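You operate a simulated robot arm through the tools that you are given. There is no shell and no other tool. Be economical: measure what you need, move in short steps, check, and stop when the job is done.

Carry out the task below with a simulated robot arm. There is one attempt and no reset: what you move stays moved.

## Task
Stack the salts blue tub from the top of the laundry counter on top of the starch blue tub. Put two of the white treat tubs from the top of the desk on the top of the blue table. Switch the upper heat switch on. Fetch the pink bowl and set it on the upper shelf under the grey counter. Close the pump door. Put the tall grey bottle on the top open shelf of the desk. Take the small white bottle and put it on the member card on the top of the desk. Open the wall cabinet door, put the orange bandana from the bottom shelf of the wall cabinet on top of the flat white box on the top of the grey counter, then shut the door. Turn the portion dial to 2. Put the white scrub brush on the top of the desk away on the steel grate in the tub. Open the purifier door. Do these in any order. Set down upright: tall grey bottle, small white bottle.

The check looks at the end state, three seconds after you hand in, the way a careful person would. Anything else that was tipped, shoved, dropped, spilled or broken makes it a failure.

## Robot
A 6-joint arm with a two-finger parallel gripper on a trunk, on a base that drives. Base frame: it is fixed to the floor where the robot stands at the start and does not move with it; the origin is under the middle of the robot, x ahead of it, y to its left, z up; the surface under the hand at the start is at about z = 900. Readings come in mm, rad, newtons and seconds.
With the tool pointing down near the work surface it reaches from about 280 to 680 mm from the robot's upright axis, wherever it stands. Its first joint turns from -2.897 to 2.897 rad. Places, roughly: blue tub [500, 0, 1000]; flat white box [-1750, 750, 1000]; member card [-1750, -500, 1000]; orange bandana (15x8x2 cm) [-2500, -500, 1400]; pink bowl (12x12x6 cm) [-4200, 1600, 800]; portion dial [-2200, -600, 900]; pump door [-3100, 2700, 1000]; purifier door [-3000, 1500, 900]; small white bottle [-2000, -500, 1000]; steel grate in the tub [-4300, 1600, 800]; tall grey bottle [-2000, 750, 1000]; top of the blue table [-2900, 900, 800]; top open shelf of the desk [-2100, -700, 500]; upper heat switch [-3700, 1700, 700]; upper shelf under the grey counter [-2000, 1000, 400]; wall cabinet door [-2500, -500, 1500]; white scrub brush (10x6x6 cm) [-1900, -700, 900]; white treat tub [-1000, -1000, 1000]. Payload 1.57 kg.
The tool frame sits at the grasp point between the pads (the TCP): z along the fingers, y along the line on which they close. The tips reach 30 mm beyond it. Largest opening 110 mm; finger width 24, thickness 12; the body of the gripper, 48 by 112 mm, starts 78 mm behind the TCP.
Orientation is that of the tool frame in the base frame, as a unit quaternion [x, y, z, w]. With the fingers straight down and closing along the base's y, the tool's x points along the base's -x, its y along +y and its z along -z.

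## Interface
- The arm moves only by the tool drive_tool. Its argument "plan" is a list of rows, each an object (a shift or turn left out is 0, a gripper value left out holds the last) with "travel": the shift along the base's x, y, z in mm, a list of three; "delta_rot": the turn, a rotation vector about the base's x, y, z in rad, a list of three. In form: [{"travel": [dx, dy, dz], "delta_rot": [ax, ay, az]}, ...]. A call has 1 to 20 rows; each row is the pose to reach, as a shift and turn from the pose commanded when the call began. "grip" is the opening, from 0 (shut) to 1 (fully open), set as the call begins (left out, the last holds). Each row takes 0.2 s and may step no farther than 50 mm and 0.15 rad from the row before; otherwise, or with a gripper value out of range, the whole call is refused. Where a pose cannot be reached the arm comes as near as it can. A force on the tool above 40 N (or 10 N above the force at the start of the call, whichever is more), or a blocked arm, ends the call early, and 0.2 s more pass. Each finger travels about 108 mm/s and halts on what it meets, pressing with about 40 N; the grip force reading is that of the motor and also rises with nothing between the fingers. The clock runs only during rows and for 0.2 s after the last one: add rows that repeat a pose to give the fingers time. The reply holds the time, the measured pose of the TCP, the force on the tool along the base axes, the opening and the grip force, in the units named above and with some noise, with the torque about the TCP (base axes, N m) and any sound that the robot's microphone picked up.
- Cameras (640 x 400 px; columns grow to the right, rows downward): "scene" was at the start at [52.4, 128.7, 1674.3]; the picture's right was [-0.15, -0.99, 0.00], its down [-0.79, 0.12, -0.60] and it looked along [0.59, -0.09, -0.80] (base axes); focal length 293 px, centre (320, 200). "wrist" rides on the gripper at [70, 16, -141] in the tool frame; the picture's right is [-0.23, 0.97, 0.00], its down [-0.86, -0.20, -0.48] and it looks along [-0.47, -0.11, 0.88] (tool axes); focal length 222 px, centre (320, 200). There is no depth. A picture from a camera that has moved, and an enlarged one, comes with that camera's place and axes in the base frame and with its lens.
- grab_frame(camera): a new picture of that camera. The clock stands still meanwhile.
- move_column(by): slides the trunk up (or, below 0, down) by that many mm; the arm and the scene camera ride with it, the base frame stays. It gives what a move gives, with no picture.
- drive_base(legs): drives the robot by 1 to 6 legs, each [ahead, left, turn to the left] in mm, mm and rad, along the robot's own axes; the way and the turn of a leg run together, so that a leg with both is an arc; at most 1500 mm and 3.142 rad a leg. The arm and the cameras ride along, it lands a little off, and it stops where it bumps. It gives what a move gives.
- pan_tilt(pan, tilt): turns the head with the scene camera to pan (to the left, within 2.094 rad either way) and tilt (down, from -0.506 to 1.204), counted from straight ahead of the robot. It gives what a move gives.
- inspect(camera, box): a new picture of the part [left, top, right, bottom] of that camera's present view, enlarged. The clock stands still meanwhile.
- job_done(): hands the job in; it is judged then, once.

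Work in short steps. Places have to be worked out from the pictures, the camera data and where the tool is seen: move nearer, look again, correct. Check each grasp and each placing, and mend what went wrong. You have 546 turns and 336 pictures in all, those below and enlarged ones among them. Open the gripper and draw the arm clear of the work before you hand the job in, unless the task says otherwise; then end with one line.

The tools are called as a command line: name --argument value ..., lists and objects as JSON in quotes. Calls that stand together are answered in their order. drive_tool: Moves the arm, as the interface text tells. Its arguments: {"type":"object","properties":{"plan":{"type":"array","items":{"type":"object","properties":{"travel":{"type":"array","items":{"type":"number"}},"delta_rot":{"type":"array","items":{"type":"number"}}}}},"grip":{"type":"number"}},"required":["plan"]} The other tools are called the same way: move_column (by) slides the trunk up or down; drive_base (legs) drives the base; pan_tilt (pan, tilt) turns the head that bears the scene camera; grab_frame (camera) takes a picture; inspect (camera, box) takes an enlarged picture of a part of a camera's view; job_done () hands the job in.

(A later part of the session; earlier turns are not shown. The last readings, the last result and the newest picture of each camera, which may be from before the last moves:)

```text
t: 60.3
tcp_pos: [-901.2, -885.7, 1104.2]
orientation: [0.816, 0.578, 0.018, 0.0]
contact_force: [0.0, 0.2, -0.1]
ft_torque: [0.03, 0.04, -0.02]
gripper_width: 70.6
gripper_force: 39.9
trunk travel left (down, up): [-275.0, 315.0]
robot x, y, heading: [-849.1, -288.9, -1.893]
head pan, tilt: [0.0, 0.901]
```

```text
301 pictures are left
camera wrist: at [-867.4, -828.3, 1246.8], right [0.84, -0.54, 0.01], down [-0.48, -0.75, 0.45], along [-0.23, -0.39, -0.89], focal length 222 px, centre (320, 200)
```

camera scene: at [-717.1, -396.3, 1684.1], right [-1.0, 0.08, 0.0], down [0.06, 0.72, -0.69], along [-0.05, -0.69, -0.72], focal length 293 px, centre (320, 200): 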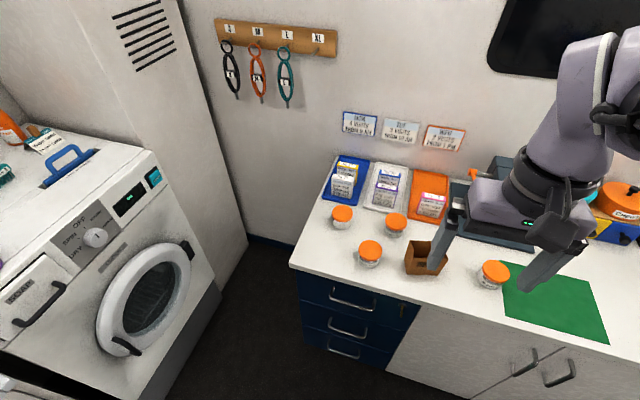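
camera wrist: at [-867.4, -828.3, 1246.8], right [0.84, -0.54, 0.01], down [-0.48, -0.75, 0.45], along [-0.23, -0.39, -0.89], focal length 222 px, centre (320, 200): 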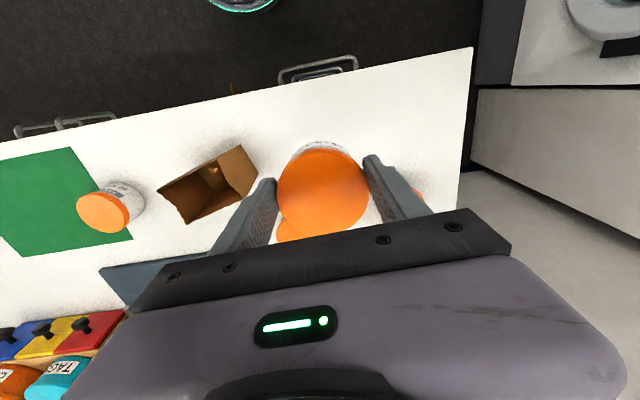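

Tub held. I tuck the arm, turn down the aisle, drive 800 mm, and look at the blue table.

drive_tool --plan '[{"travel": [-8, 35, 30]}, {"travel": [-16, 70, 60]}, {"travel": [-22, 105, 90]}, {"travel": [-28, 145, 115]}, {"travel": [-34, 185, 140]}, {"travel": [-40, 225, 160]}, {"travel": [-46, 265, 175]}, {"travel": [-50, 296, 190]}, {"travel": [-50, 296, 190]}]'

drive_base --legs '[[0, 0, -1.61], [800, 0, 0]]'

pan_tilt --pan 0.2 --tilt 0.55

grab_frame --camera "scene"

pan_tilt --pan -1.2 --tilt 0.6

grab_frame --camera "scene"

```text
t: 62.3
tcp_pos: [-956.2, -590.3, 1294.1]
orientation: [0.816, 0.578, 0.019, -0.001]
contact_force: [-0.5, -1.3, -0.9]
ft_torque: [0.01, 0.01, 0.02]
gripper_width: 70.2
gripper_force: 39.8
trunk travel left (down, up): [-275.0, 315.0]
robot x, y, heading: [-848.1, -292.7, -1.898]
head pan, tilt: [0.0, 0.901]
```

```text
t: 70.5
tcp_pos: [-1900.8, 84.4, 1294.3]
orientation: [0.985, -0.171, 0.012, 0.012]
contact_force: [-1.0, -1.0, -0.8]
ft_torque: [-0.03, -0.06, 0.01]
gripper_width: 70.5
gripper_force: 40.2
trunk travel left (down, up): [-275.0, 315.0]
robot x, y, heading: [-1605.9, -19.3, 2.811]
head pan, tilt: [0.0, 0.901]
```

```text
t: 71.3
tcp_pos: [-1898.9, 85.8, 1294.6]
orientation: [0.985, -0.169, 0.011, 0.012]
contact_force: [-0.4, -0.3, -1.4]
ft_torque: [-0.01, -0.06, -0.02]
gripper_width: 70.0
gripper_force: 39.7
trunk travel left (down, up): [-275.0, 315.0]
robot x, y, heading: [-1598.6, -22.8, 2.812]
head pan, tilt: [0.201, 0.55]
```

```text
300 pictures are left
camera scene: at [-1717.0, -149.4, 1705.7], right [0.14, 0.99, 0.0], down [0.52, -0.07, -0.85], along [-0.84, 0.12, -0.52], focal length 293 px, centre (320, 200)
```

scene: 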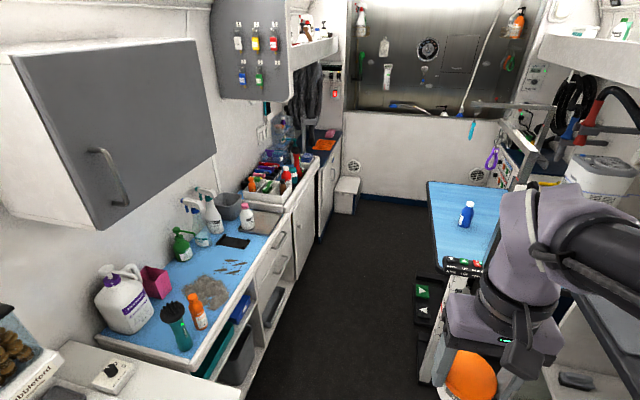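

```text
t: 72.8
tcp_pos: [-1899.3, 84.5, 1294.6]
orientation: [0.985, -0.17, 0.012, 0.012]
contact_force: [0.1, 0.4, -0.9]
ft_torque: [0.01, -0.01, 0.05]
gripper_width: 70.4
gripper_force: 40.2
trunk travel left (down, up): [-275.0, 315.0]
robot x, y, heading: [-1600.2, -20.0, 2.805]
head pan, tilt: [-1.201, 0.6]
```

```text
299 pictures are left
camera scene: at [-1631.3, -73.7, 1701.4], right [1.0, 0.04, 0.0], down [0.02, -0.56, -0.83], along [-0.03, 0.82, -0.56], focal length 293 px, centre (320, 200)
```

scene: 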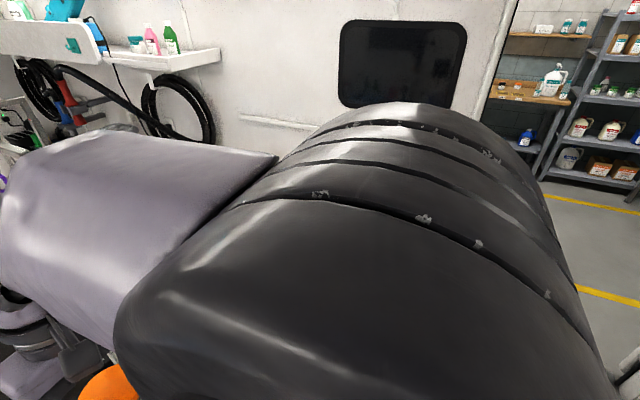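

Table's left edge runs (-2511,495)→(-3290,791). I drive up toward its near end, keeping slightly right of aisle centre, then look again.

drive_base --legs '[[550, -80, -0.03]]'

pan_tilt --pan -0.3 --tilt 0.8

grab_frame --camera "scene"

grab_frame --camera "wrist"

```text
t: 76.0
tcp_pos: [-2370.2, 352.0, 1293.7]
orientation: [0.982, -0.187, 0.011, 0.013]
contact_force: [0.4, -0.3, -1.5]
ft_torque: [0.0, -0.02, 0.03]
gripper_width: 70.4
gripper_force: 39.4
trunk travel left (down, up): [-275.0, 315.0]
robot x, y, heading: [-2070.9, 232.6, 2.776]
head pan, tilt: [-1.201, 0.6]
```

```text
t: 77.2
tcp_pos: [-2370.5, 352.7, 1293.7]
orientation: [0.982, -0.188, 0.013, 0.013]
contact_force: [-0.8, -0.1, -0.9]
ft_torque: [0.03, -0.05, 0.03]
gripper_width: 70.3
gripper_force: 39.5
trunk travel left (down, up): [-275.0, 315.0]
robot x, y, heading: [-2075.9, 233.3, 2.776]
head pan, tilt: [-0.3, 0.799]
```

```text
298 pictures are left
camera scene: at [-2162.6, 156.3, 1687.4], right [0.74, 0.68, 0.0], down [0.47, -0.51, -0.72], along [-0.49, 0.53, -0.69], focal length 293 px, centre (320, 200)
```

scene: 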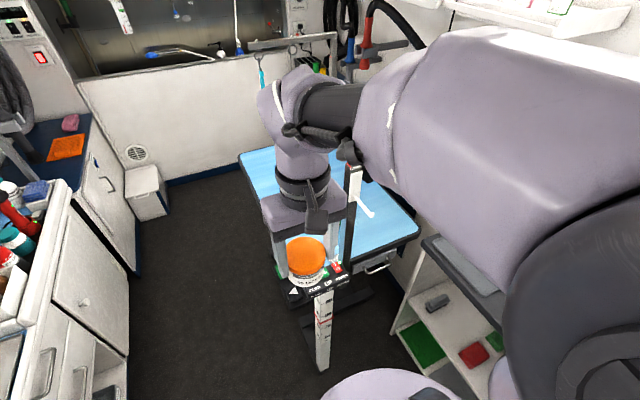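

```text
297 pictures are left
camera wrist: at [-2315.4, 314.8, 1437.2], right [-0.57, -0.82, 0.01], down [-0.73, 0.51, 0.45], along [-0.38, 0.25, -0.89], focal length 222 px, centre (320, 200)
```

wrist: 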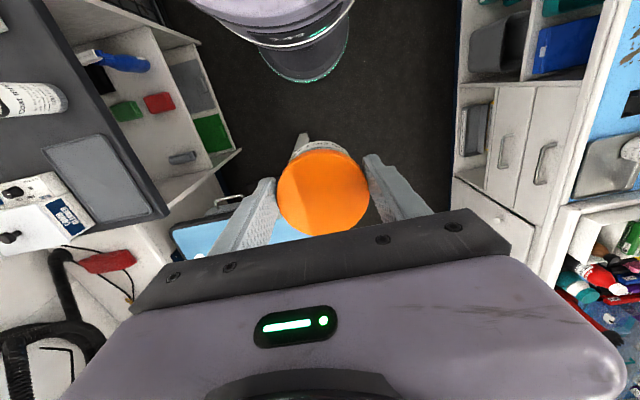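

A post/pendant stands at the table's near-left corner close to the hand; I enlarge to understand it.

inspect --camera "scene" --box '[220, 60, 440, 380]'

```text
1.25 times, centred on (330, 220) of scene
camera zoom: at [-2162.6, 156.3, 1687.4], right [0.74, 0.68, 0.0], down [0.47, -0.51, -0.72], along [-0.49, 0.53, -0.69], focal length 366 px, centre (308, 175)
```

zoom: 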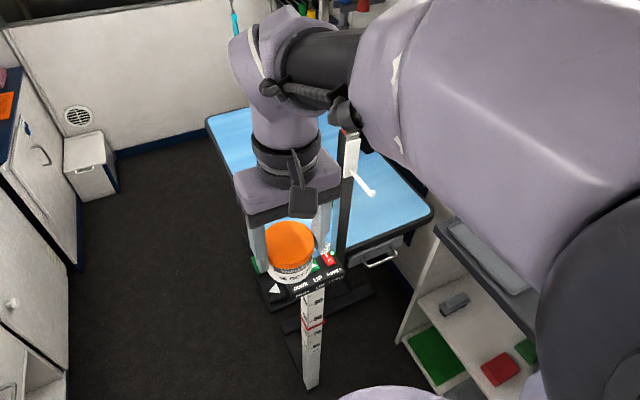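

The near end has a control panel and hook post, so I'll approach from the aisle side of the table: strafe left, drive ahead ~780, turn right to face the table.

drive_base --legs '[[0, 220, 0], [785, 0, 0], [0, 0, -1.57]]'

pan_tilt --pan -0.2 --tilt 0.8

grab_frame --camera "scene"

grab_frame --camera "wrist"

```text
t: 86.5
tcp_pos: [-2761.8, 593.5, 1294.1]
orientation: [-0.564, 0.826, 0.0, -0.018]
contact_force: [0.3, 0.3, -0.9]
ft_torque: [-0.05, 0.03, -0.03]
gripper_width: 70.5
gripper_force: 40.5
trunk travel left (down, up): [-275.0, 315.0]
robot x, y, heading: [-2879.6, 298.2, 1.208]
head pan, tilt: [-0.3, 0.799]
```

```text
t: 87.1
tcp_pos: [-2761.7, 594.1, 1294.0]
orientation: [-0.564, 0.826, 0.0, -0.019]
contact_force: [0.3, -0.1, -1.1]
ft_torque: [-0.02, -0.01, 0.01]
gripper_width: 70.3
gripper_force: 39.9
trunk travel left (down, up): [-275.0, 315.0]
robot x, y, heading: [-2880.9, 295.5, 1.214]
head pan, tilt: [-0.201, 0.799]
```

```text
295 pictures are left
camera scene: at [-2956.5, 384.5, 1687.7], right [0.68, -0.73, 0.0], down [-0.5, -0.47, -0.73], along [0.53, 0.5, -0.69], focal length 293 px, centre (320, 200)
```

scene: 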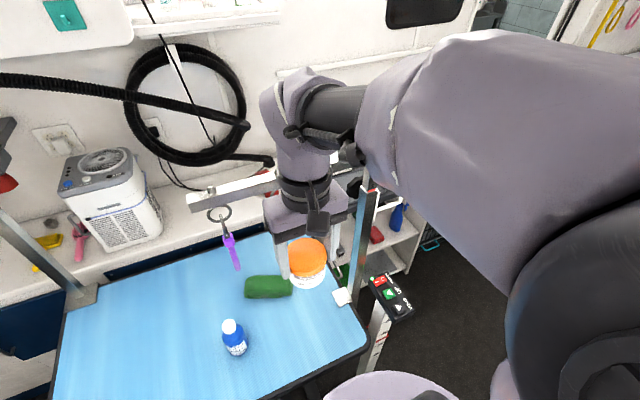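

```text
294 pictures are left
camera wrist: at [-2799.4, 537.9, 1437.0], right [-0.82, 0.57, 0.01], down [0.51, 0.73, 0.45], along [0.24, 0.38, -0.89], focal length 222 px, centre (320, 200)
```

wrist: 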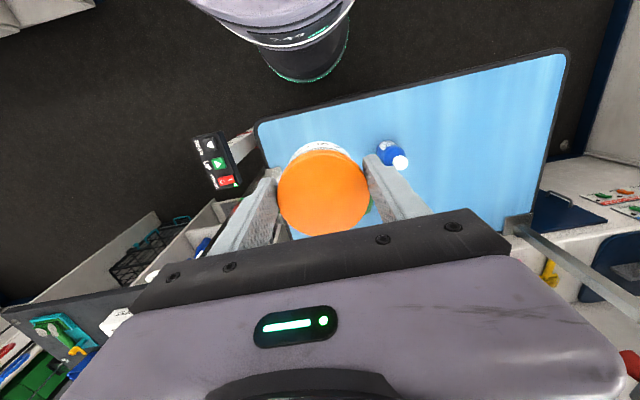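

There's an overhead bar with a hanging loop near the hand, height uncertain. I back out the way I came (turn left) and get a clean stereo view of it.

drive_base --legs '[[0, 0, 1.3]]'

pan_tilt --pan -1.5 --tilt 0.5

grab_frame --camera "scene"

pan_tilt --pan -1.0 --tilt 0.5

grab_frame --camera "scene"

```text
t: 90.8
tcp_pos: [-3133.8, 484.7, 1293.4]
orientation: [0.951, -0.309, 0.011, 0.013]
contact_force: [-0.8, -0.1, -1.9]
ft_torque: [-0.01, 0.02, 0.0]
gripper_width: 70.3
gripper_force: 40.1
trunk travel left (down, up): [-275.0, 315.0]
robot x, y, heading: [-2879.6, 301.8, 2.517]
head pan, tilt: [-0.201, 0.799]
```

```text
t: 92.3
tcp_pos: [-3134.1, 485.3, 1294.1]
orientation: [0.951, -0.309, 0.011, 0.015]
contact_force: [-0.6, -0.2, -1.1]
ft_torque: [0.02, -0.01, 0.0]
gripper_width: 70.2
gripper_force: 40.0
trunk travel left (down, up): [-275.0, 315.0]
robot x, y, heading: [-2879.1, 300.2, 2.524]
head pan, tilt: [-1.499, 0.499]
```

```text
293 pictures are left
camera scene: at [-2896.2, 249.7, 1710.4], right [0.86, -0.52, 0.0], down [-0.25, -0.41, -0.88], along [0.45, 0.75, -0.48], focal length 293 px, centre (320, 200)
```

scene: 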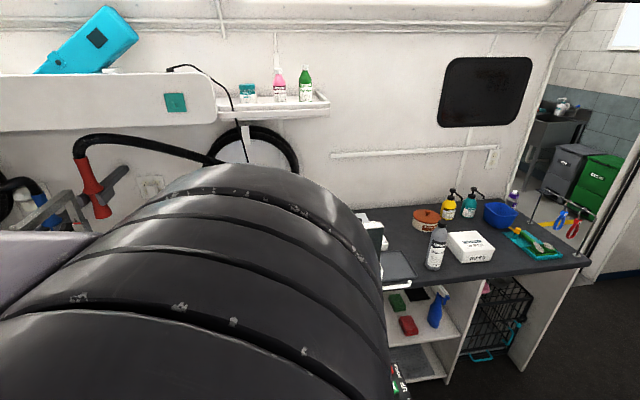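

```text
t: 93.2
tcp_pos: [-3135.5, 485.0, 1293.8]
orientation: [0.951, -0.309, 0.011, 0.015]
contact_force: [-0.2, -0.2, -0.7]
ft_torque: [-0.02, 0.0, 0.05]
gripper_width: 70.0
gripper_force: 39.9
trunk travel left (down, up): [-275.0, 315.0]
robot x, y, heading: [-2882.8, 298.7, 2.526]
head pan, tilt: [-1.0, 0.499]
```

```text
292 pictures are left
camera scene: at [-2939.1, 262.7, 1710.4], right [1.0, -0.05, 0.0], down [-0.02, -0.48, -0.88], along [0.04, 0.88, -0.48], focal length 293 px, centre (320, 200)
```

scene: 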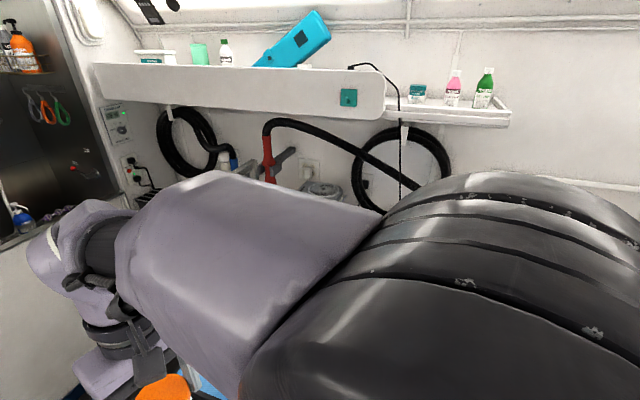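

The arm blocks the view on its right side. I turn left all the way so the table lies on the camera's free (left) side, arm high over the aisle.

drive_base --legs '[[0, 0, 1.7], [0, 0, 1.69]]'

pan_tilt --pan 1.4 --tilt 0.6

grab_frame --camera "scene"

pan_tilt --pan 1.8 --tilt 0.4

grab_frame --camera "scene"

```text
t: 101.8
tcp_pos: [-2583.3, 181.0, 1293.6]
orientation: [0.187, 0.982, 0.013, -0.013]
contact_force: [-0.5, 0.3, -0.7]
ft_torque: [0.04, 0.05, -0.03]
gripper_width: 70.0
gripper_force: 39.9
trunk travel left (down, up): [-275.0, 315.0]
robot x, y, heading: [-2877.6, 297.1, -0.364]
head pan, tilt: [-1.0, 0.499]
```

```text
t: 104.0
tcp_pos: [-2583.7, 181.4, 1295.0]
orientation: [0.189, 0.982, 0.013, -0.012]
contact_force: [0.5, -0.2, -1.4]
ft_torque: [0.01, 0.03, 0.02]
gripper_width: 70.1
gripper_force: 39.7
trunk travel left (down, up): [-275.0, 315.0]
robot x, y, heading: [-2878.5, 299.7, -0.369]
head pan, tilt: [1.4, 0.6]
```

```text
291 pictures are left
camera scene: at [-2802.2, 511.5, 1701.4], right [0.86, -0.51, 0.0], down [-0.29, -0.49, -0.83], along [0.42, 0.71, -0.56], focal length 293 px, centre (320, 200)
```

scene: 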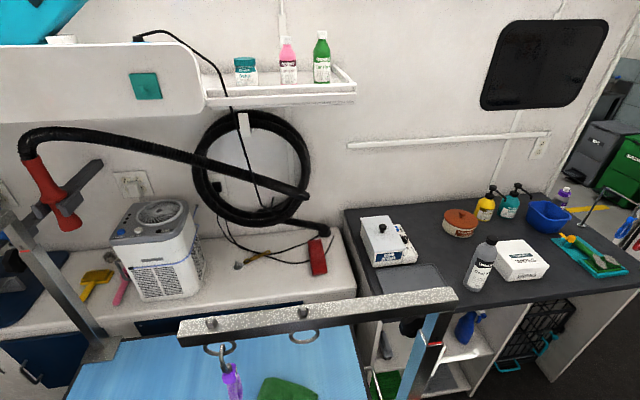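

```text
t: 104.9
tcp_pos: [-2583.6, 180.5, 1293.5]
orientation: [0.187, 0.982, 0.013, -0.013]
contact_force: [0.6, -0.4, -2.0]
ft_torque: [0.01, 0.0, -0.02]
gripper_width: 69.9
gripper_force: 40.2
trunk travel left (down, up): [-275.0, 315.0]
robot x, y, heading: [-2880.5, 300.3, -0.364]
head pan, tilt: [1.799, 0.4]
```

```text
290 pictures are left
camera scene: at [-2834.8, 527.3, 1719.5], right [0.99, -0.14, 0.0], down [-0.05, -0.39, -0.92], along [0.13, 0.91, -0.39], focal length 293 px, centre (320, 200)
```

scene: 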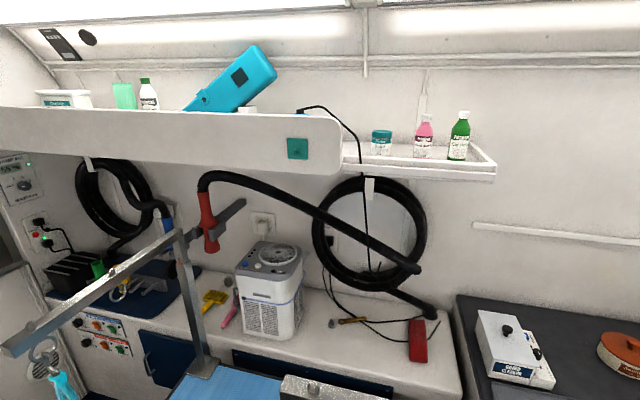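

Now clear: the bar runs along the table at W≈290 (z≈1345), table edge W≈472. Tubs will go in between (T1 ≈ (-2656,617), T2 ≈ (-2768,661)). Turn back to face the table, lower the trunk.

drive_base --legs '[[0, 0, 1.574]]'

move_column --by -200

pan_tilt --pan -0.1 --tilt 0.85

grab_frame --camera "scene"

grab_frame --camera "wrist"

```text
t: 109.1
tcp_pos: [-2766.5, 596.3, 1293.9]
orientation: [-0.57, 0.822, 0.001, -0.018]
contact_force: [0.1, 0.0, -1.1]
ft_torque: [0.02, 0.01, 0.0]
gripper_width: 70.1
gripper_force: 40.7
trunk travel left (down, up): [-275.0, 315.0]
robot x, y, heading: [-2877.8, 298.2, 1.224]
head pan, tilt: [1.799, 0.4]
```

```text
t: 111.3
tcp_pos: [-2766.2, 595.3, 1094.5]
orientation: [-0.569, 0.822, 0.001, -0.017]
contact_force: [-0.8, 0.1, -1.3]
ft_torque: [-0.03, -0.02, -0.01]
gripper_width: 69.9
gripper_force: 40.0
trunk travel left (down, up): [-75.0, 515.0]
robot x, y, heading: [-2879.2, 303.0, 1.229]
head pan, tilt: [1.799, 0.4]
```

```text
t: 113.2
tcp_pos: [-2767.2, 595.3, 1094.7]
orientation: [-0.57, 0.822, 0.001, -0.017]
contact_force: [1.5, 2.4, -9.3]
ft_torque: [-0.33, 0.17, 0.02]
gripper_width: 69.8
gripper_force: 39.5
trunk travel left (down, up): [-75.0, 515.0]
robot x, y, heading: [-2877.9, 298.8, 1.224]
head pan, tilt: [-0.099, 0.85]
```

```text
289 pictures are left
camera scene: at [-2977.0, 400.8, 1493.7], right [0.88, -0.47, 0.0], down [-0.3, -0.56, -0.77], along [0.37, 0.68, -0.64], focal length 293 px, centre (320, 200)
```

scene: 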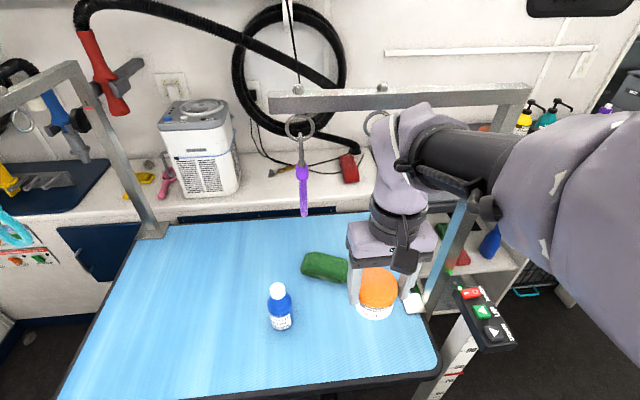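

```text
288 pictures are left
camera wrist: at [-2803.0, 538.1, 1237.7], right [-0.83, 0.55, 0.01], down [0.5, 0.74, 0.45], along [0.24, 0.38, -0.89], focal length 222 px, centre (320, 200)
```

wrist: 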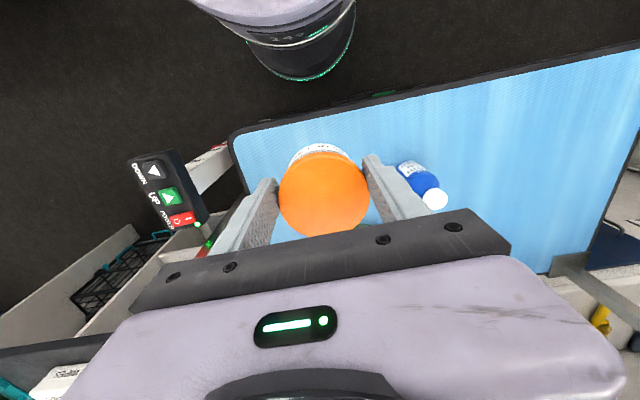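

A −9 N reading appeared; the pictures look clear. I make a small downward move and re-check force.

drive_tool --plan '[{"travel": [0, 0, -15]}, {"travel": [0, 0, -30]}]'

```text
t: 113.8
tcp_pos: [-2766.2, 595.3, 1063.7]
orientation: [-0.569, 0.822, -0.001, -0.019]
contact_force: [1.8, 2.0, -12.1]
ft_torque: [-0.31, 0.31, -0.04]
gripper_width: 70.0
gripper_force: 39.6
trunk travel left (down, up): [-75.0, 515.0]
robot x, y, heading: [-2877.2, 297.5, 1.222]
head pan, tilt: [-0.099, 0.85]
```

Something presses down on the hand with 12 N. I zoom in on the hand.

inspect --camera "scene" --box '[260, 70, 520, 330]'

inspect --camera "wrist" --box '[140, 120, 500, 345]'

```text
1.54 times, centred on (390, 200) of scene
camera zoom: at [-2976.6, 401.6, 1493.7], right [0.88, -0.47, 0.0], down [-0.3, -0.56, -0.77], along [0.37, 0.68, -0.64], focal length 451 px, centre (212, 200)
```

zoom: 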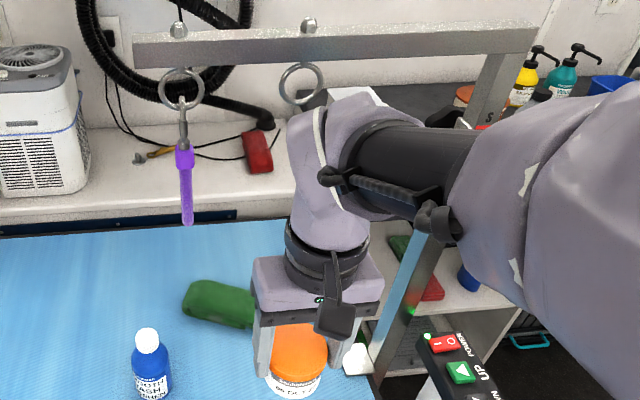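

```text
1.78 times, centred on (320, 232) of wrist
camera zoom: at [-2802.5, 538.9, 1207.5], right [-0.83, 0.55, 0.01], down [0.5, 0.74, 0.45], along [0.24, 0.38, -0.89], focal length 395 px, centre (320, 142)
```

zoom: 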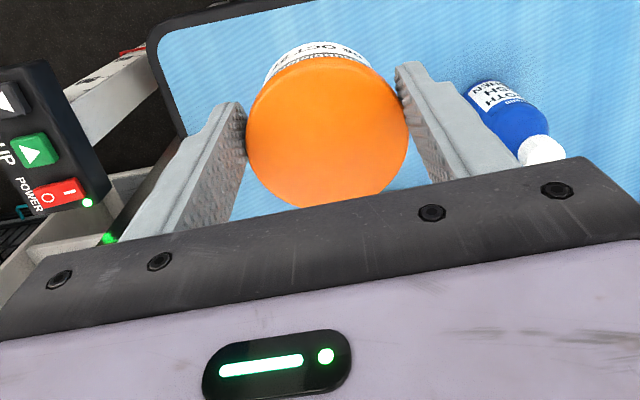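

No visible contact. I continue in small steps and watch if the force changes.

drive_tool --plan '[{"travel": [0, 0, 0]}, {"travel": [0, 0, 0]}, {"travel": [0, 0, 0]}, {"travel": [0, 0, 0]}]'

drive_tool --plan '[{"travel": [20, 4, -20]}, {"travel": [40, 8, -40]}]'

```text
t: 114.8
tcp_pos: [-2766.0, 596.4, 1064.0]
orientation: [-0.57, 0.821, 0.0, -0.019]
contact_force: [-2.3, -0.1, 3.2]
ft_torque: [0.14, -0.11, 0.04]
gripper_width: 69.9
gripper_force: 40.0
trunk travel left (down, up): [-75.0, 515.0]
robot x, y, heading: [-2876.5, 299.2, 1.226]
head pan, tilt: [-0.099, 0.85]
```

```text
t: 115.4
tcp_pos: [-2726.6, 603.9, 1024.4]
orientation: [-0.57, 0.821, 0.001, -0.018]
contact_force: [-0.1, -0.6, -1.4]
ft_torque: [-0.03, -0.01, -0.01]
gripper_width: 70.1
gripper_force: 39.9
trunk travel left (down, up): [-75.0, 515.0]
robot x, y, heading: [-2878.1, 300.7, 1.226]
head pan, tilt: [-0.099, 0.85]
```

Force is back to ~0 (a transient). Continue to T1 and lower toward the table.

drive_tool --plan '[{"travel": [35, 7, -20]}, {"travel": [70, 14, -50]}, {"travel": [70, 14, -95]}, {"travel": [70, 14, -130]}, {"travel": [70, 14, -150]}, {"travel": [70, 14, -150]}]'

grab_frame --camera "scene"

grab_frame --camera "wrist"

```text
t: 116.8
tcp_pos: [-2657.0, 618.5, 872.5]
orientation: [-0.57, 0.822, 0.0, -0.018]
contact_force: [0.4, -0.3, -1.6]
ft_torque: [-0.02, 0.06, -0.03]
gripper_width: 70.1
gripper_force: 40.1
trunk travel left (down, up): [-75.0, 515.0]
robot x, y, heading: [-2878.8, 297.2, 1.224]
head pan, tilt: [-0.099, 0.85]
```

```text
285 pictures are left
camera scene: at [-2983.4, 396.9, 1480.5], right [0.9, -0.43, 0.0], down [-0.32, -0.68, -0.66], along [0.28, 0.6, -0.75], focal length 293 px, centre (320, 200)
```

scene: 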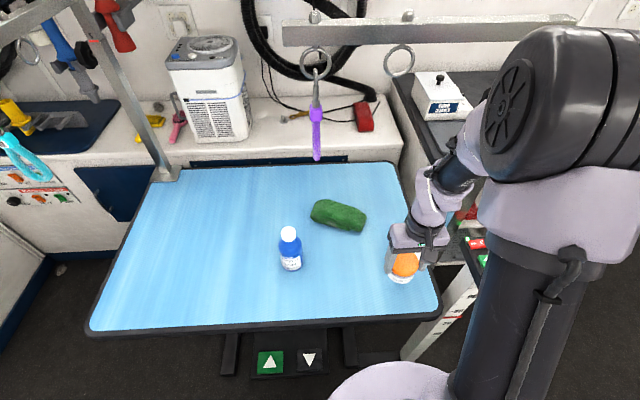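

```text
284 pictures are left
camera wrist: at [-2692.3, 560.8, 1015.3], right [-0.83, 0.55, 0.01], down [0.5, 0.74, 0.45], along [0.24, 0.38, -0.89], focal length 222 px, centre (320, 200)
```

wrist: 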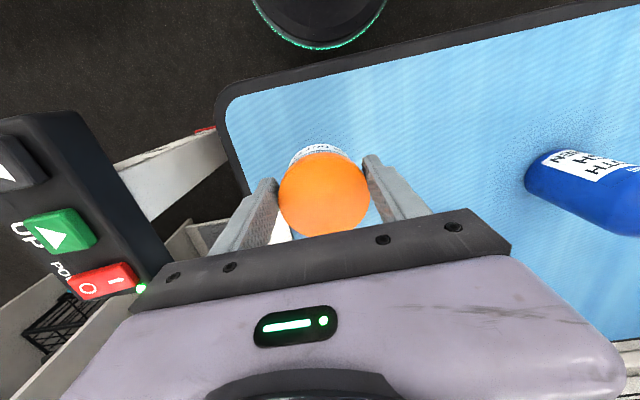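

Clear of pendant and bottle. Lowering slowly to contact.

drive_tool --plan '[{"travel": [0, 0, -12]}, {"travel": [0, 0, -20]}, {"travel": [0, 0, -25]}, {"travel": [0, 0, -28]}, {"travel": [0, 0, -31]}, {"travel": [0, 0, -34]}]'

```text
t: 118.2
tcp_pos: [-2657.2, 617.7, 840.1]
orientation: [-0.57, 0.822, 0.0, -0.02]
contact_force: [0.0, -1.0, -1.2]
ft_torque: [0.0, 0.01, -0.01]
gripper_width: 69.8
gripper_force: 39.9
trunk travel left (down, up): [-75.0, 515.0]
robot x, y, heading: [-2878.1, 297.6, 1.228]
head pan, tilt: [-0.099, 0.85]
```

drive_tool --plan '[{"travel": [0, 0, -4]}, {"travel": [0, 0, -8]}, {"travel": [0, 0, -11]}, {"travel": [0, 0, -14]}]'

inspect --camera "scene" --box '[340, 200, 480, 320]'

```text
t: 119.2
tcp_pos: [-2656.5, 615.1, 825.6]
orientation: [-0.57, 0.821, -0.001, -0.018]
contact_force: [0.0, -0.7, -1.2]
ft_torque: [-0.05, -0.03, -0.02]
gripper_width: 69.8
gripper_force: 39.7
trunk travel left (down, up): [-75.0, 515.0]
robot x, y, heading: [-2876.9, 296.9, 1.225]
head pan, tilt: [-0.099, 0.85]
```

```text
3.33 times, centred on (410, 260) of scene
camera zoom: at [-2983.4, 396.9, 1480.5], right [0.9, -0.43, 0.0], down [-0.32, -0.68, -0.66], along [0.28, 0.6, -0.75], focal length 977 px, centre (20, 0)
```

zoom: 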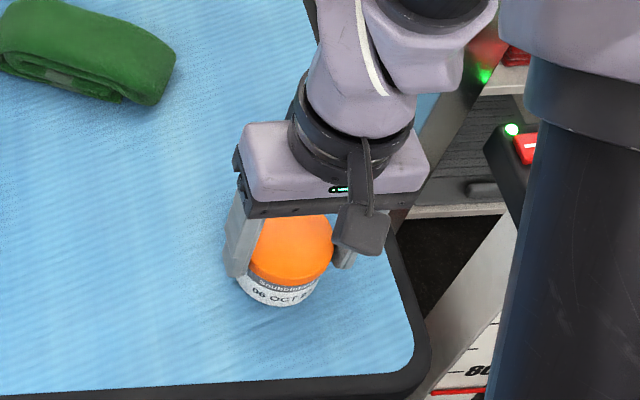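

Still no contact; keep lowering in small steps.

drive_tool --plan '[{"travel": [0, 0, -4]}, {"travel": [0, 0, -8]}, {"travel": [0, 0, -12]}, {"travel": [0, 0, -16]}, {"travel": [0, 0, -20]}]'

```text
t: 120.4
tcp_pos: [-2656.6, 616.8, 806.9]
orientation: [-0.57, 0.822, 0.0, -0.018]
contact_force: [18.9, -6.1, 34.5]
ft_torque: [0.17, -0.24, -0.17]
gripper_width: 70.2
gripper_force: 39.8
trunk travel left (down, up): [-75.0, 515.0]
robot x, y, heading: [-2881.0, 301.6, 1.224]
head pan, tilt: [-0.099, 0.85]
```

Contact at z≈807. Release and lift.

drive_tool --plan '[{"travel": [0, 0, 2]}, {"travel": [0, 0, 2]}, {"travel": [0, 0, 2]}, {"travel": [0, 0, 30]}, {"travel": [0, 0, 75]}, {"travel": [0, -10, 120]}, {"travel": [-20, -20, 165]}, {"travel": [-60, -30, 190]}, {"travel": [-100, -40, 200]}]' --grip 0.8

grab_frame --camera "scene"

```text
refused: row 7 steps farther than a row can; nothing moved
```

```text
282 pictures are left
camera scene: at [-2982.6, 394.3, 1480.8], right [0.9, -0.43, 0.0], down [-0.32, -0.68, -0.66], along [0.28, 0.6, -0.75], focal length 293 px, centre (320, 200)
```

scene: 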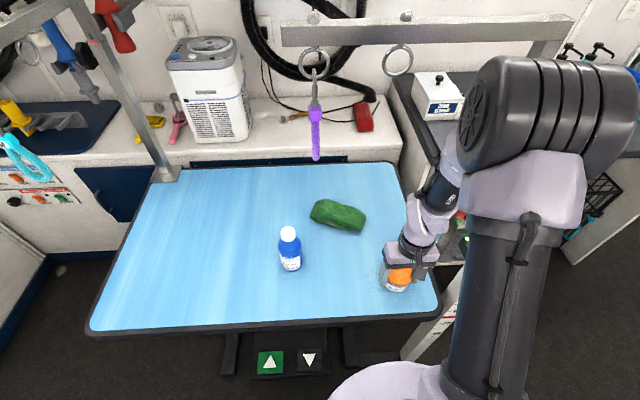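

One row stepped too far; resend with smaller steps.

drive_tool --plan '[{"travel": [0, 0, 2]}, {"travel": [0, 0, 2]}, {"travel": [0, 0, 2]}, {"travel": [0, 0, 30]}, {"travel": [0, 0, 75]}, {"travel": [0, -5, 120]}, {"travel": [-15, -15, 160]}, {"travel": [-50, -25, 190]}, {"travel": [-90, -35, 200]}]' --grip 0.8

inspect --camera "scene" --box '[280, 180, 480, 340]'

```text
t: 122.4
tcp_pos: [-2747.4, 581.8, 1006.9]
orientation: [-0.57, 0.822, 0.0, -0.017]
contact_force: [0.0, 0.9, 0.1]
ft_torque: [0.01, -0.01, 0.02]
gripper_width: 88.0
gripper_force: 0.1
trunk travel left (down, up): [-75.0, 515.0]
robot x, y, heading: [-2878.1, 300.5, 1.224]
head pan, tilt: [-0.099, 0.85]
```

```text
2.50 times, centred on (380, 260) of scene
camera zoom: at [-2983.8, 396.5, 1480.5], right [0.9, -0.43, 0.0], down [-0.32, -0.68, -0.66], along [0.28, 0.6, -0.75], focal length 733 px, centre (170, 50)
```

zoom: 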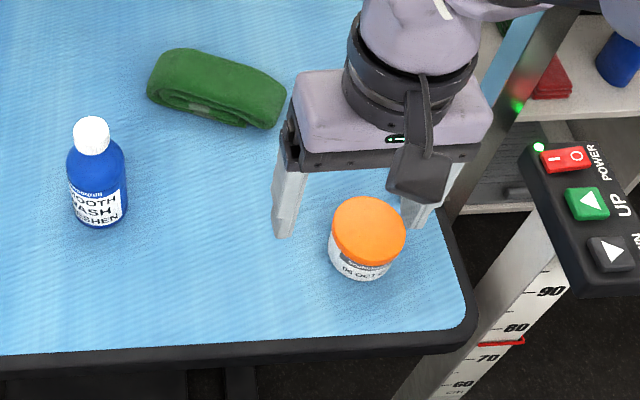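

Tub 1 is placed. Next I explore the back of the van empty-handed (purifier door, heat switch, bowl). Raise, turn down the aisle, and advance.

move_column --by 200

drive_tool --plan '[{"travel": [-10, 5, 20]}, {"travel": [-20, 10, 40]}, {"travel": [-20, 10, 60]}]'

drive_base --legs '[[0, 0, 1.55], [500, 0, 0]]'

pan_tilt --pan 0.1 --tilt 0.6

drive_tool --plan '[{"travel": [0, 0, 0]}, {"travel": [0, 0, 0]}, {"travel": [0, 0, 0]}]'

grab_frame --camera "scene"

```text
t: 124.5
tcp_pos: [-2746.9, 582.2, 1207.4]
orientation: [-0.569, 0.822, 0.0, -0.018]
contact_force: [0.3, 0.4, -0.6]
ft_torque: [0.0, -0.01, -0.01]
gripper_width: 88.0
gripper_force: 0.2
trunk travel left (down, up): [-275.0, 315.0]
robot x, y, heading: [-2879.3, 297.2, 1.224]
head pan, tilt: [-0.099, 0.85]
```

```text
t: 125.3
tcp_pos: [-2767.6, 591.4, 1263.8]
orientation: [-0.57, 0.821, -0.002, -0.02]
contact_force: [0.8, 0.2, -0.7]
ft_torque: [0.0, 0.01, -0.02]
gripper_width: 88.1
gripper_force: 0.1
trunk travel left (down, up): [-275.0, 315.0]
robot x, y, heading: [-2877.7, 297.7, 1.227]
head pan, tilt: [-0.099, 0.85]
```

```text
t: 132.1
tcp_pos: [-3635.7, 585.0, 1266.8]
orientation: [0.983, -0.185, 0.014, 0.013]
contact_force: [-0.9, 0.1, -0.4]
ft_torque: [0.01, -0.01, 0.02]
gripper_width: 87.8
gripper_force: 0.2
trunk travel left (down, up): [-275.0, 315.0]
robot x, y, heading: [-3346.4, 475.6, 2.781]
head pan, tilt: [-0.099, 0.85]
```

```text
t: 132.8
tcp_pos: [-3635.2, 585.1, 1267.0]
orientation: [0.983, -0.183, 0.012, 0.013]
contact_force: [-0.4, 0.2, -0.8]
ft_torque: [-0.02, -0.03, 0.02]
gripper_width: 87.8
gripper_force: 0.0
trunk travel left (down, up): [-275.0, 315.0]
robot x, y, heading: [-3346.3, 471.4, 2.783]
head pan, tilt: [0.099, 0.6]
```

```text
t: 133.7
tcp_pos: [-3635.2, 586.3, 1267.4]
orientation: [0.983, -0.183, 0.013, 0.013]
contact_force: [0.1, 0.3, 1.3]
ft_torque: [0.02, -0.01, -0.01]
gripper_width: 87.8
gripper_force: 0.1
trunk travel left (down, up): [-275.0, 315.0]
robot x, y, heading: [-3345.9, 469.4, 2.787]
head pan, tilt: [0.099, 0.6]
```

```text
280 pictures are left
camera scene: at [-3458.9, 355.4, 1701.4], right [0.25, 0.97, 0.0], down [0.55, -0.14, -0.83], along [-0.8, 0.21, -0.56], focal length 293 px, centre (320, 200)
```

scene: 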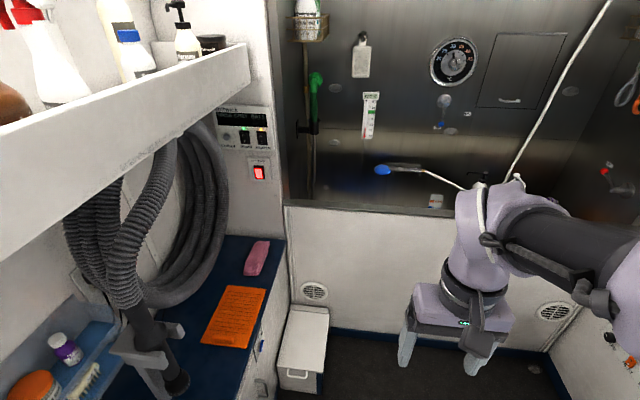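

Tub apron is at L≈4430, top z≈930. I drive further in and look into the tub and to the right side.

drive_base --legs '[[520, 0, 0]]'

pan_tilt --pan 0.1 --tilt 0.9

drive_tool --plan '[{"travel": [0, 0, 0]}, {"travel": [0, 0, 0]}, {"travel": [0, 0, 0]}]'

grab_frame --camera "scene"

pan_tilt --pan -1.0 --tilt 0.6

drive_tool --plan '[{"travel": [0, 0, 0]}, {"travel": [0, 0, 0]}, {"travel": [0, 0, 0]}]'

grab_frame --camera "scene"

```text
t: 136.7
tcp_pos: [-4123.3, 775.0, 1266.3]
orientation: [0.982, -0.189, 0.014, 0.014]
contact_force: [1.0, -0.7, -0.6]
ft_torque: [0.02, 0.01, -0.01]
gripper_width: 88.0
gripper_force: 0.0
trunk travel left (down, up): [-275.0, 315.0]
robot x, y, heading: [-3829.0, 655.3, 2.772]
head pan, tilt: [0.099, 0.6]
```

```text
t: 137.5
tcp_pos: [-4123.0, 773.1, 1266.6]
orientation: [0.982, -0.189, 0.013, 0.013]
contact_force: [0.4, -0.6, 0.4]
ft_torque: [0.0, -0.01, 0.01]
gripper_width: 88.0
gripper_force: 0.1
trunk travel left (down, up): [-275.0, 315.0]
robot x, y, heading: [-3833.7, 657.0, 2.774]
head pan, tilt: [0.099, 0.901]
```

```text
t: 138.3
tcp_pos: [-4123.1, 774.3, 1266.5]
orientation: [0.982, -0.189, 0.014, 0.013]
contact_force: [1.0, 0.7, 0.3]
ft_torque: [0.03, -0.04, -0.01]
gripper_width: 88.0
gripper_force: 0.0
trunk travel left (down, up): [-275.0, 315.0]
robot x, y, heading: [-3832.0, 661.4, 2.776]
head pan, tilt: [0.099, 0.901]
```

```text
279 pictures are left
camera scene: at [-3944.2, 539.4, 1689.5], right [0.25, 0.97, 0.0], down [0.65, -0.17, -0.74], along [-0.71, 0.19, -0.67], focal length 293 px, centre (320, 200)
```

scene: 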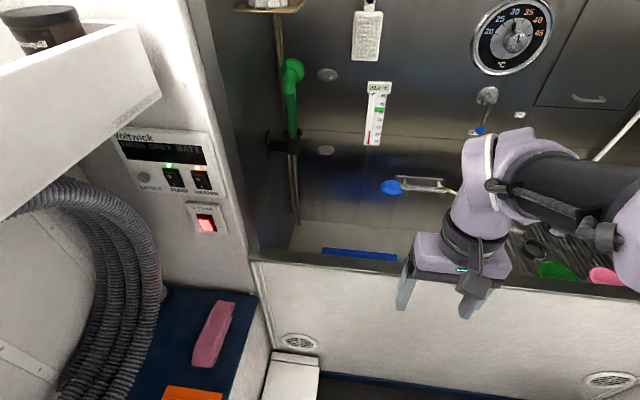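

```text
t: 139.6
tcp_pos: [-4123.9, 773.1, 1264.9]
orientation: [0.982, -0.188, 0.015, 0.013]
contact_force: [0.8, 0.8, 0.7]
ft_torque: [0.03, -0.01, -0.04]
gripper_width: 88.0
gripper_force: 0.0
trunk travel left (down, up): [-275.0, 315.0]
robot x, y, heading: [-3832.5, 656.5, 2.773]
head pan, tilt: [-1.0, 0.6]
```

```text
t: 140.4
tcp_pos: [-4121.6, 772.6, 1266.5]
orientation: [0.982, -0.189, 0.013, 0.014]
contact_force: [0.8, -0.4, -0.2]
ft_torque: [0.0, 0.01, 0.02]
gripper_width: 87.6
gripper_force: 0.0
trunk travel left (down, up): [-275.0, 315.0]
robot x, y, heading: [-3830.8, 657.8, 2.776]
head pan, tilt: [-1.0, 0.6]
```

```text
278 pictures are left
camera scene: at [-3881.4, 604.8, 1701.4], right [0.98, 0.2, 0.0], down [0.11, -0.55, -0.83], along [-0.17, 0.81, -0.56], focal length 293 px, centre (320, 200)
```

scene: 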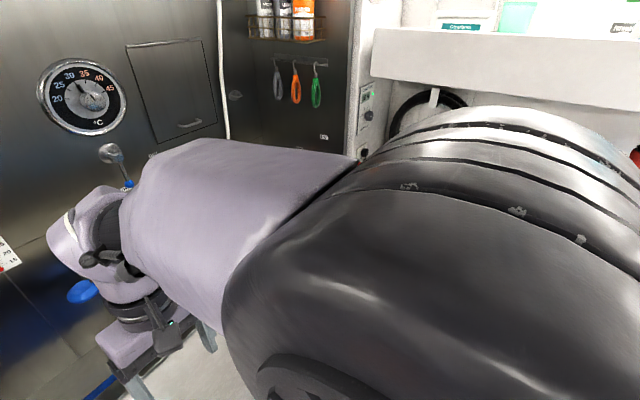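

Pink bowl and grate are in the right half of the tub. I shift right and turn to see the right-side panel and tub.

drive_base --legs '[[0, -150, 0], [0, 0, -1.2]]'

pan_tilt --pan 0.1 --tilt 0.7

drive_tool --plan '[{"travel": [0, 0, 0]}, {"travel": [0, 0, 0]}, {"travel": [0, 0, 0]}]'

grab_frame --camera "scene"

pan_tilt --pan 0.8 --tilt 0.75

drive_tool --plan '[{"travel": [0, 0, 0]}, {"travel": [0, 0, 0]}, {"travel": [0, 0, 0]}]'

grab_frame --camera "scene"

```text
t: 144.8
tcp_pos: [-3776.3, 1110.7, 1266.2]
orientation: [-0.706, 0.708, -0.004, -0.019]
contact_force: [0.1, -0.3, -0.9]
ft_torque: [0.0, 0.02, -0.02]
gripper_width: 87.9
gripper_force: 0.1
trunk travel left (down, up): [-275.0, 315.0]
robot x, y, heading: [-3774.9, 797.5, 1.579]
head pan, tilt: [-1.0, 0.6]
```

```text
t: 146.1
tcp_pos: [-3775.4, 1109.6, 1264.7]
orientation: [-0.706, 0.708, -0.005, -0.02]
contact_force: [-0.5, 0.0, 0.4]
ft_torque: [0.01, -0.03, -0.01]
gripper_width: 88.2
gripper_force: 0.0
trunk travel left (down, up): [-275.0, 315.0]
robot x, y, heading: [-3776.0, 795.2, 1.581]
head pan, tilt: [0.099, 0.7]
```

```text
t: 146.9
tcp_pos: [-3775.4, 1111.2, 1265.9]
orientation: [-0.705, 0.709, -0.004, -0.019]
contact_force: [0.3, -0.5, 1.3]
ft_torque: [-0.01, -0.01, 0.02]
gripper_width: 88.1
gripper_force: 0.1
trunk travel left (down, up): [-275.0, 315.0]
robot x, y, heading: [-3775.3, 798.2, 1.583]
head pan, tilt: [0.099, 0.7]
```

```text
277 pictures are left
camera scene: at [-3898.4, 859.4, 1696.7], right [0.97, -0.23, 0.0], down [-0.14, -0.59, -0.79], along [0.18, 0.77, -0.61], focal length 293 px, centre (320, 200)
```

scene: 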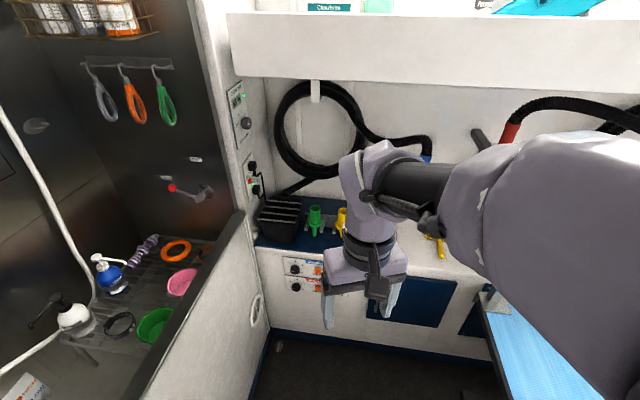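

```text
t: 148.0
tcp_pos: [-3775.5, 1110.6, 1266.2]
orientation: [-0.705, 0.709, -0.004, -0.019]
contact_force: [-0.1, 0.0, -0.3]
ft_torque: [0.0, 0.02, 0.01]
gripper_width: 88.0
gripper_force: 0.2
trunk travel left (down, up): [-275.0, 315.0]
robot x, y, heading: [-3777.6, 799.6, 1.582]
head pan, tilt: [0.799, 0.75]
```

```text
t: 148.8
tcp_pos: [-3775.7, 1111.0, 1265.7]
orientation: [-0.705, 0.709, -0.004, -0.02]
contact_force: [0.1, 0.4, -0.1]
ft_torque: [0.0, -0.01, -0.01]
gripper_width: 88.1
gripper_force: 0.2
trunk travel left (down, up): [-275.0, 315.0]
robot x, y, heading: [-3778.0, 797.4, 1.581]
head pan, tilt: [0.799, 0.75]
```

```text
276 pictures are left
camera scene: at [-3899.6, 859.6, 1696.7], right [0.98, -0.21, 0.0], down [-0.13, -0.59, -0.79], along [0.17, 0.78, -0.61], focal length 293 px, centre (320, 200)
```

scene: 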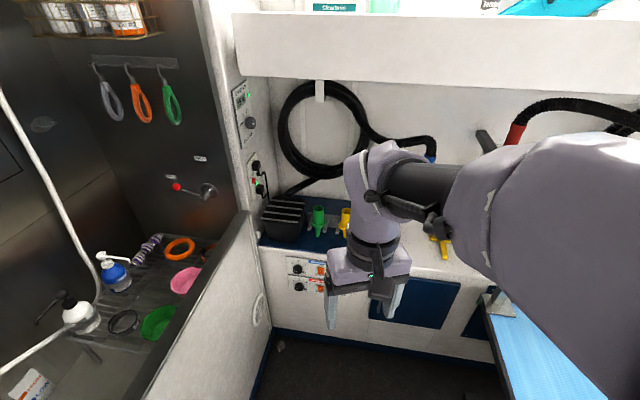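

The head seems to be blocked by the tucked elbow (pan not reached). I extend the arm slightly so the head is freed, then look left at the tub.

drive_tool --plan '[{"travel": [10, 40, 0]}, {"travel": [20, 80, -20]}, {"travel": [20, 100, -40]}, {"travel": [20, 100, -40]}, {"travel": [20, 100, -40]}]'

grab_frame --camera "scene"

```text
t: 150.0
tcp_pos: [-3755.9, 1212.6, 1224.9]
orientation: [-0.706, 0.708, -0.004, -0.019]
contact_force: [-1.0, 0.0, -0.4]
ft_torque: [-0.02, -0.03, 0.04]
gripper_width: 87.8
gripper_force: 0.0
trunk travel left (down, up): [-275.0, 315.0]
robot x, y, heading: [-3780.1, 791.5, 1.58]
head pan, tilt: [0.799, 0.75]
```

```text
275 pictures are left
camera scene: at [-3978.1, 832.5, 1688.5], right [0.69, 0.72, 0.0], down [0.49, -0.47, -0.73], along [-0.53, 0.51, -0.68], focal length 293 px, centre (320, 200)
```

scene: 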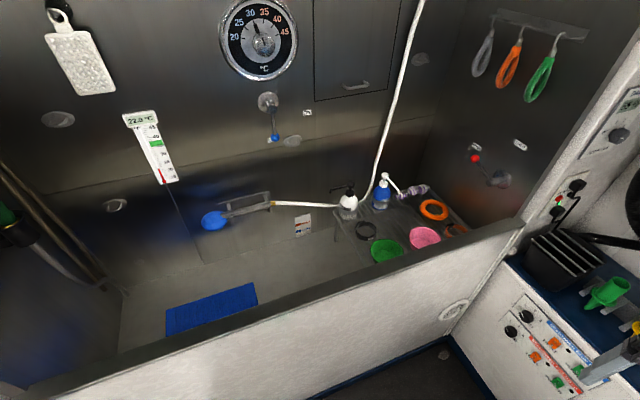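

Head is free now. I zoom in on the grate area with the bowl and on the switch panel at right.

inspect --camera "scene" --box '[310, 160, 490, 280]'

inspect --camera "scene" --box '[480, 160, 640, 400]'

```text
3.33 times, centred on (400, 220) of scene
camera zoom: at [-3978.1, 832.5, 1688.5], right [0.69, 0.72, 0.0], down [0.49, -0.47, -0.73], along [-0.53, 0.51, -0.68], focal length 977 px, centre (53, 133)
```

zoom: 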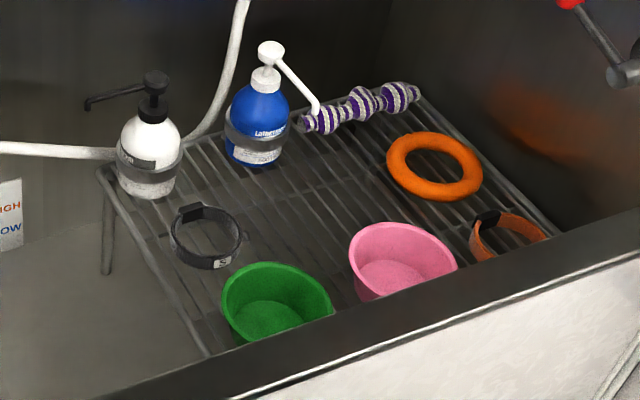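

```text
1.67 times, centred on (560, 280) of scene
camera zoom: at [-3978.1, 832.5, 1688.5], right [0.69, 0.72, 0.0], down [0.49, -0.47, -0.73], along [-0.53, 0.51, -0.68], focal length 489 px, centre (-80, 67)
```

zoom: 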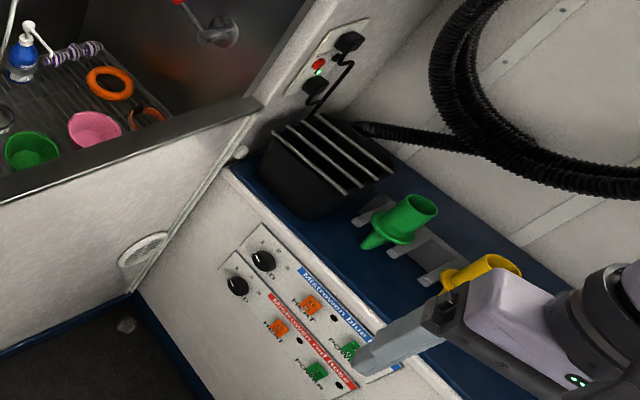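

The upper row has an orange HEAT rocker near (-3731,1649,700). I turn to face that panel squarely and move closer.

drive_base --legs '[[0, 0, -0.38], [180, 240, 0]]'

pan_tilt --pan -0.1 --tilt 0.9

grab_frame --camera "scene"

```text
t: 153.2
tcp_pos: [-3761.9, 1429.7, 1225.2]
orientation: [-0.556, 0.831, -0.002, -0.019]
contact_force: [0.0, -0.2, 0.0]
ft_torque: [-0.04, -0.06, -0.02]
gripper_width: 87.9
gripper_force: 0.1
trunk travel left (down, up): [-275.0, 315.0]
robot x, y, heading: [-3937.0, 1051.9, 1.195]
head pan, tilt: [0.799, 0.75]
```

```text
t: 154.4
tcp_pos: [-3762.7, 1429.9, 1225.7]
orientation: [-0.556, 0.831, 0.0, -0.02]
contact_force: [-0.4, -0.4, -0.2]
ft_torque: [-0.02, -0.02, 0.02]
gripper_width: 87.8
gripper_force: 0.1
trunk travel left (down, up): [-275.0, 315.0]
robot x, y, heading: [-3941.8, 1053.2, 1.189]
head pan, tilt: [-0.099, 0.901]
```

```text
272 pictures are left
camera scene: at [-4042.5, 1152.7, 1676.6], right [0.89, -0.46, 0.0], down [-0.36, -0.7, -0.62], along [0.29, 0.55, -0.78], focal length 293 px, centre (320, 200)
```

scene: 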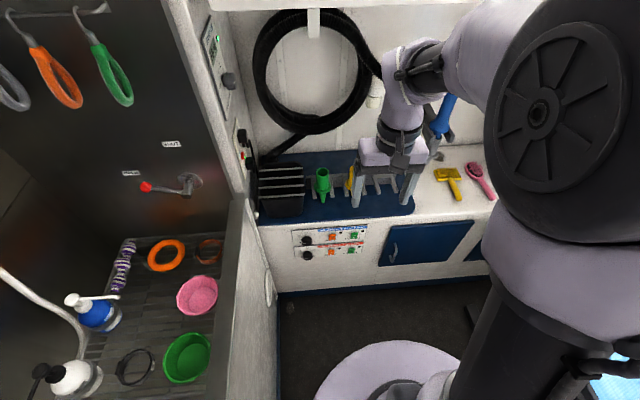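

Now I zoom on the panel.

inspect --camera "scene" --box '[280, 215, 400, 275]'

```text
5.33 times, centred on (340, 245) of scene
camera zoom: at [-4042.5, 1152.7, 1676.6], right [0.89, -0.46, 0.0], down [-0.36, -0.7, -0.62], along [0.29, 0.55, -0.78], focal length 1564 px, centre (213, -40)
```

zoom: 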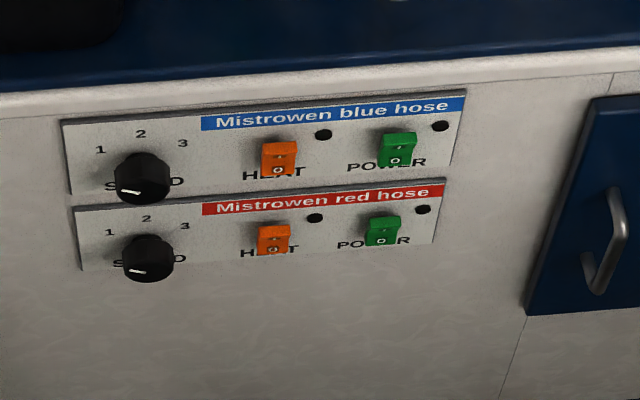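

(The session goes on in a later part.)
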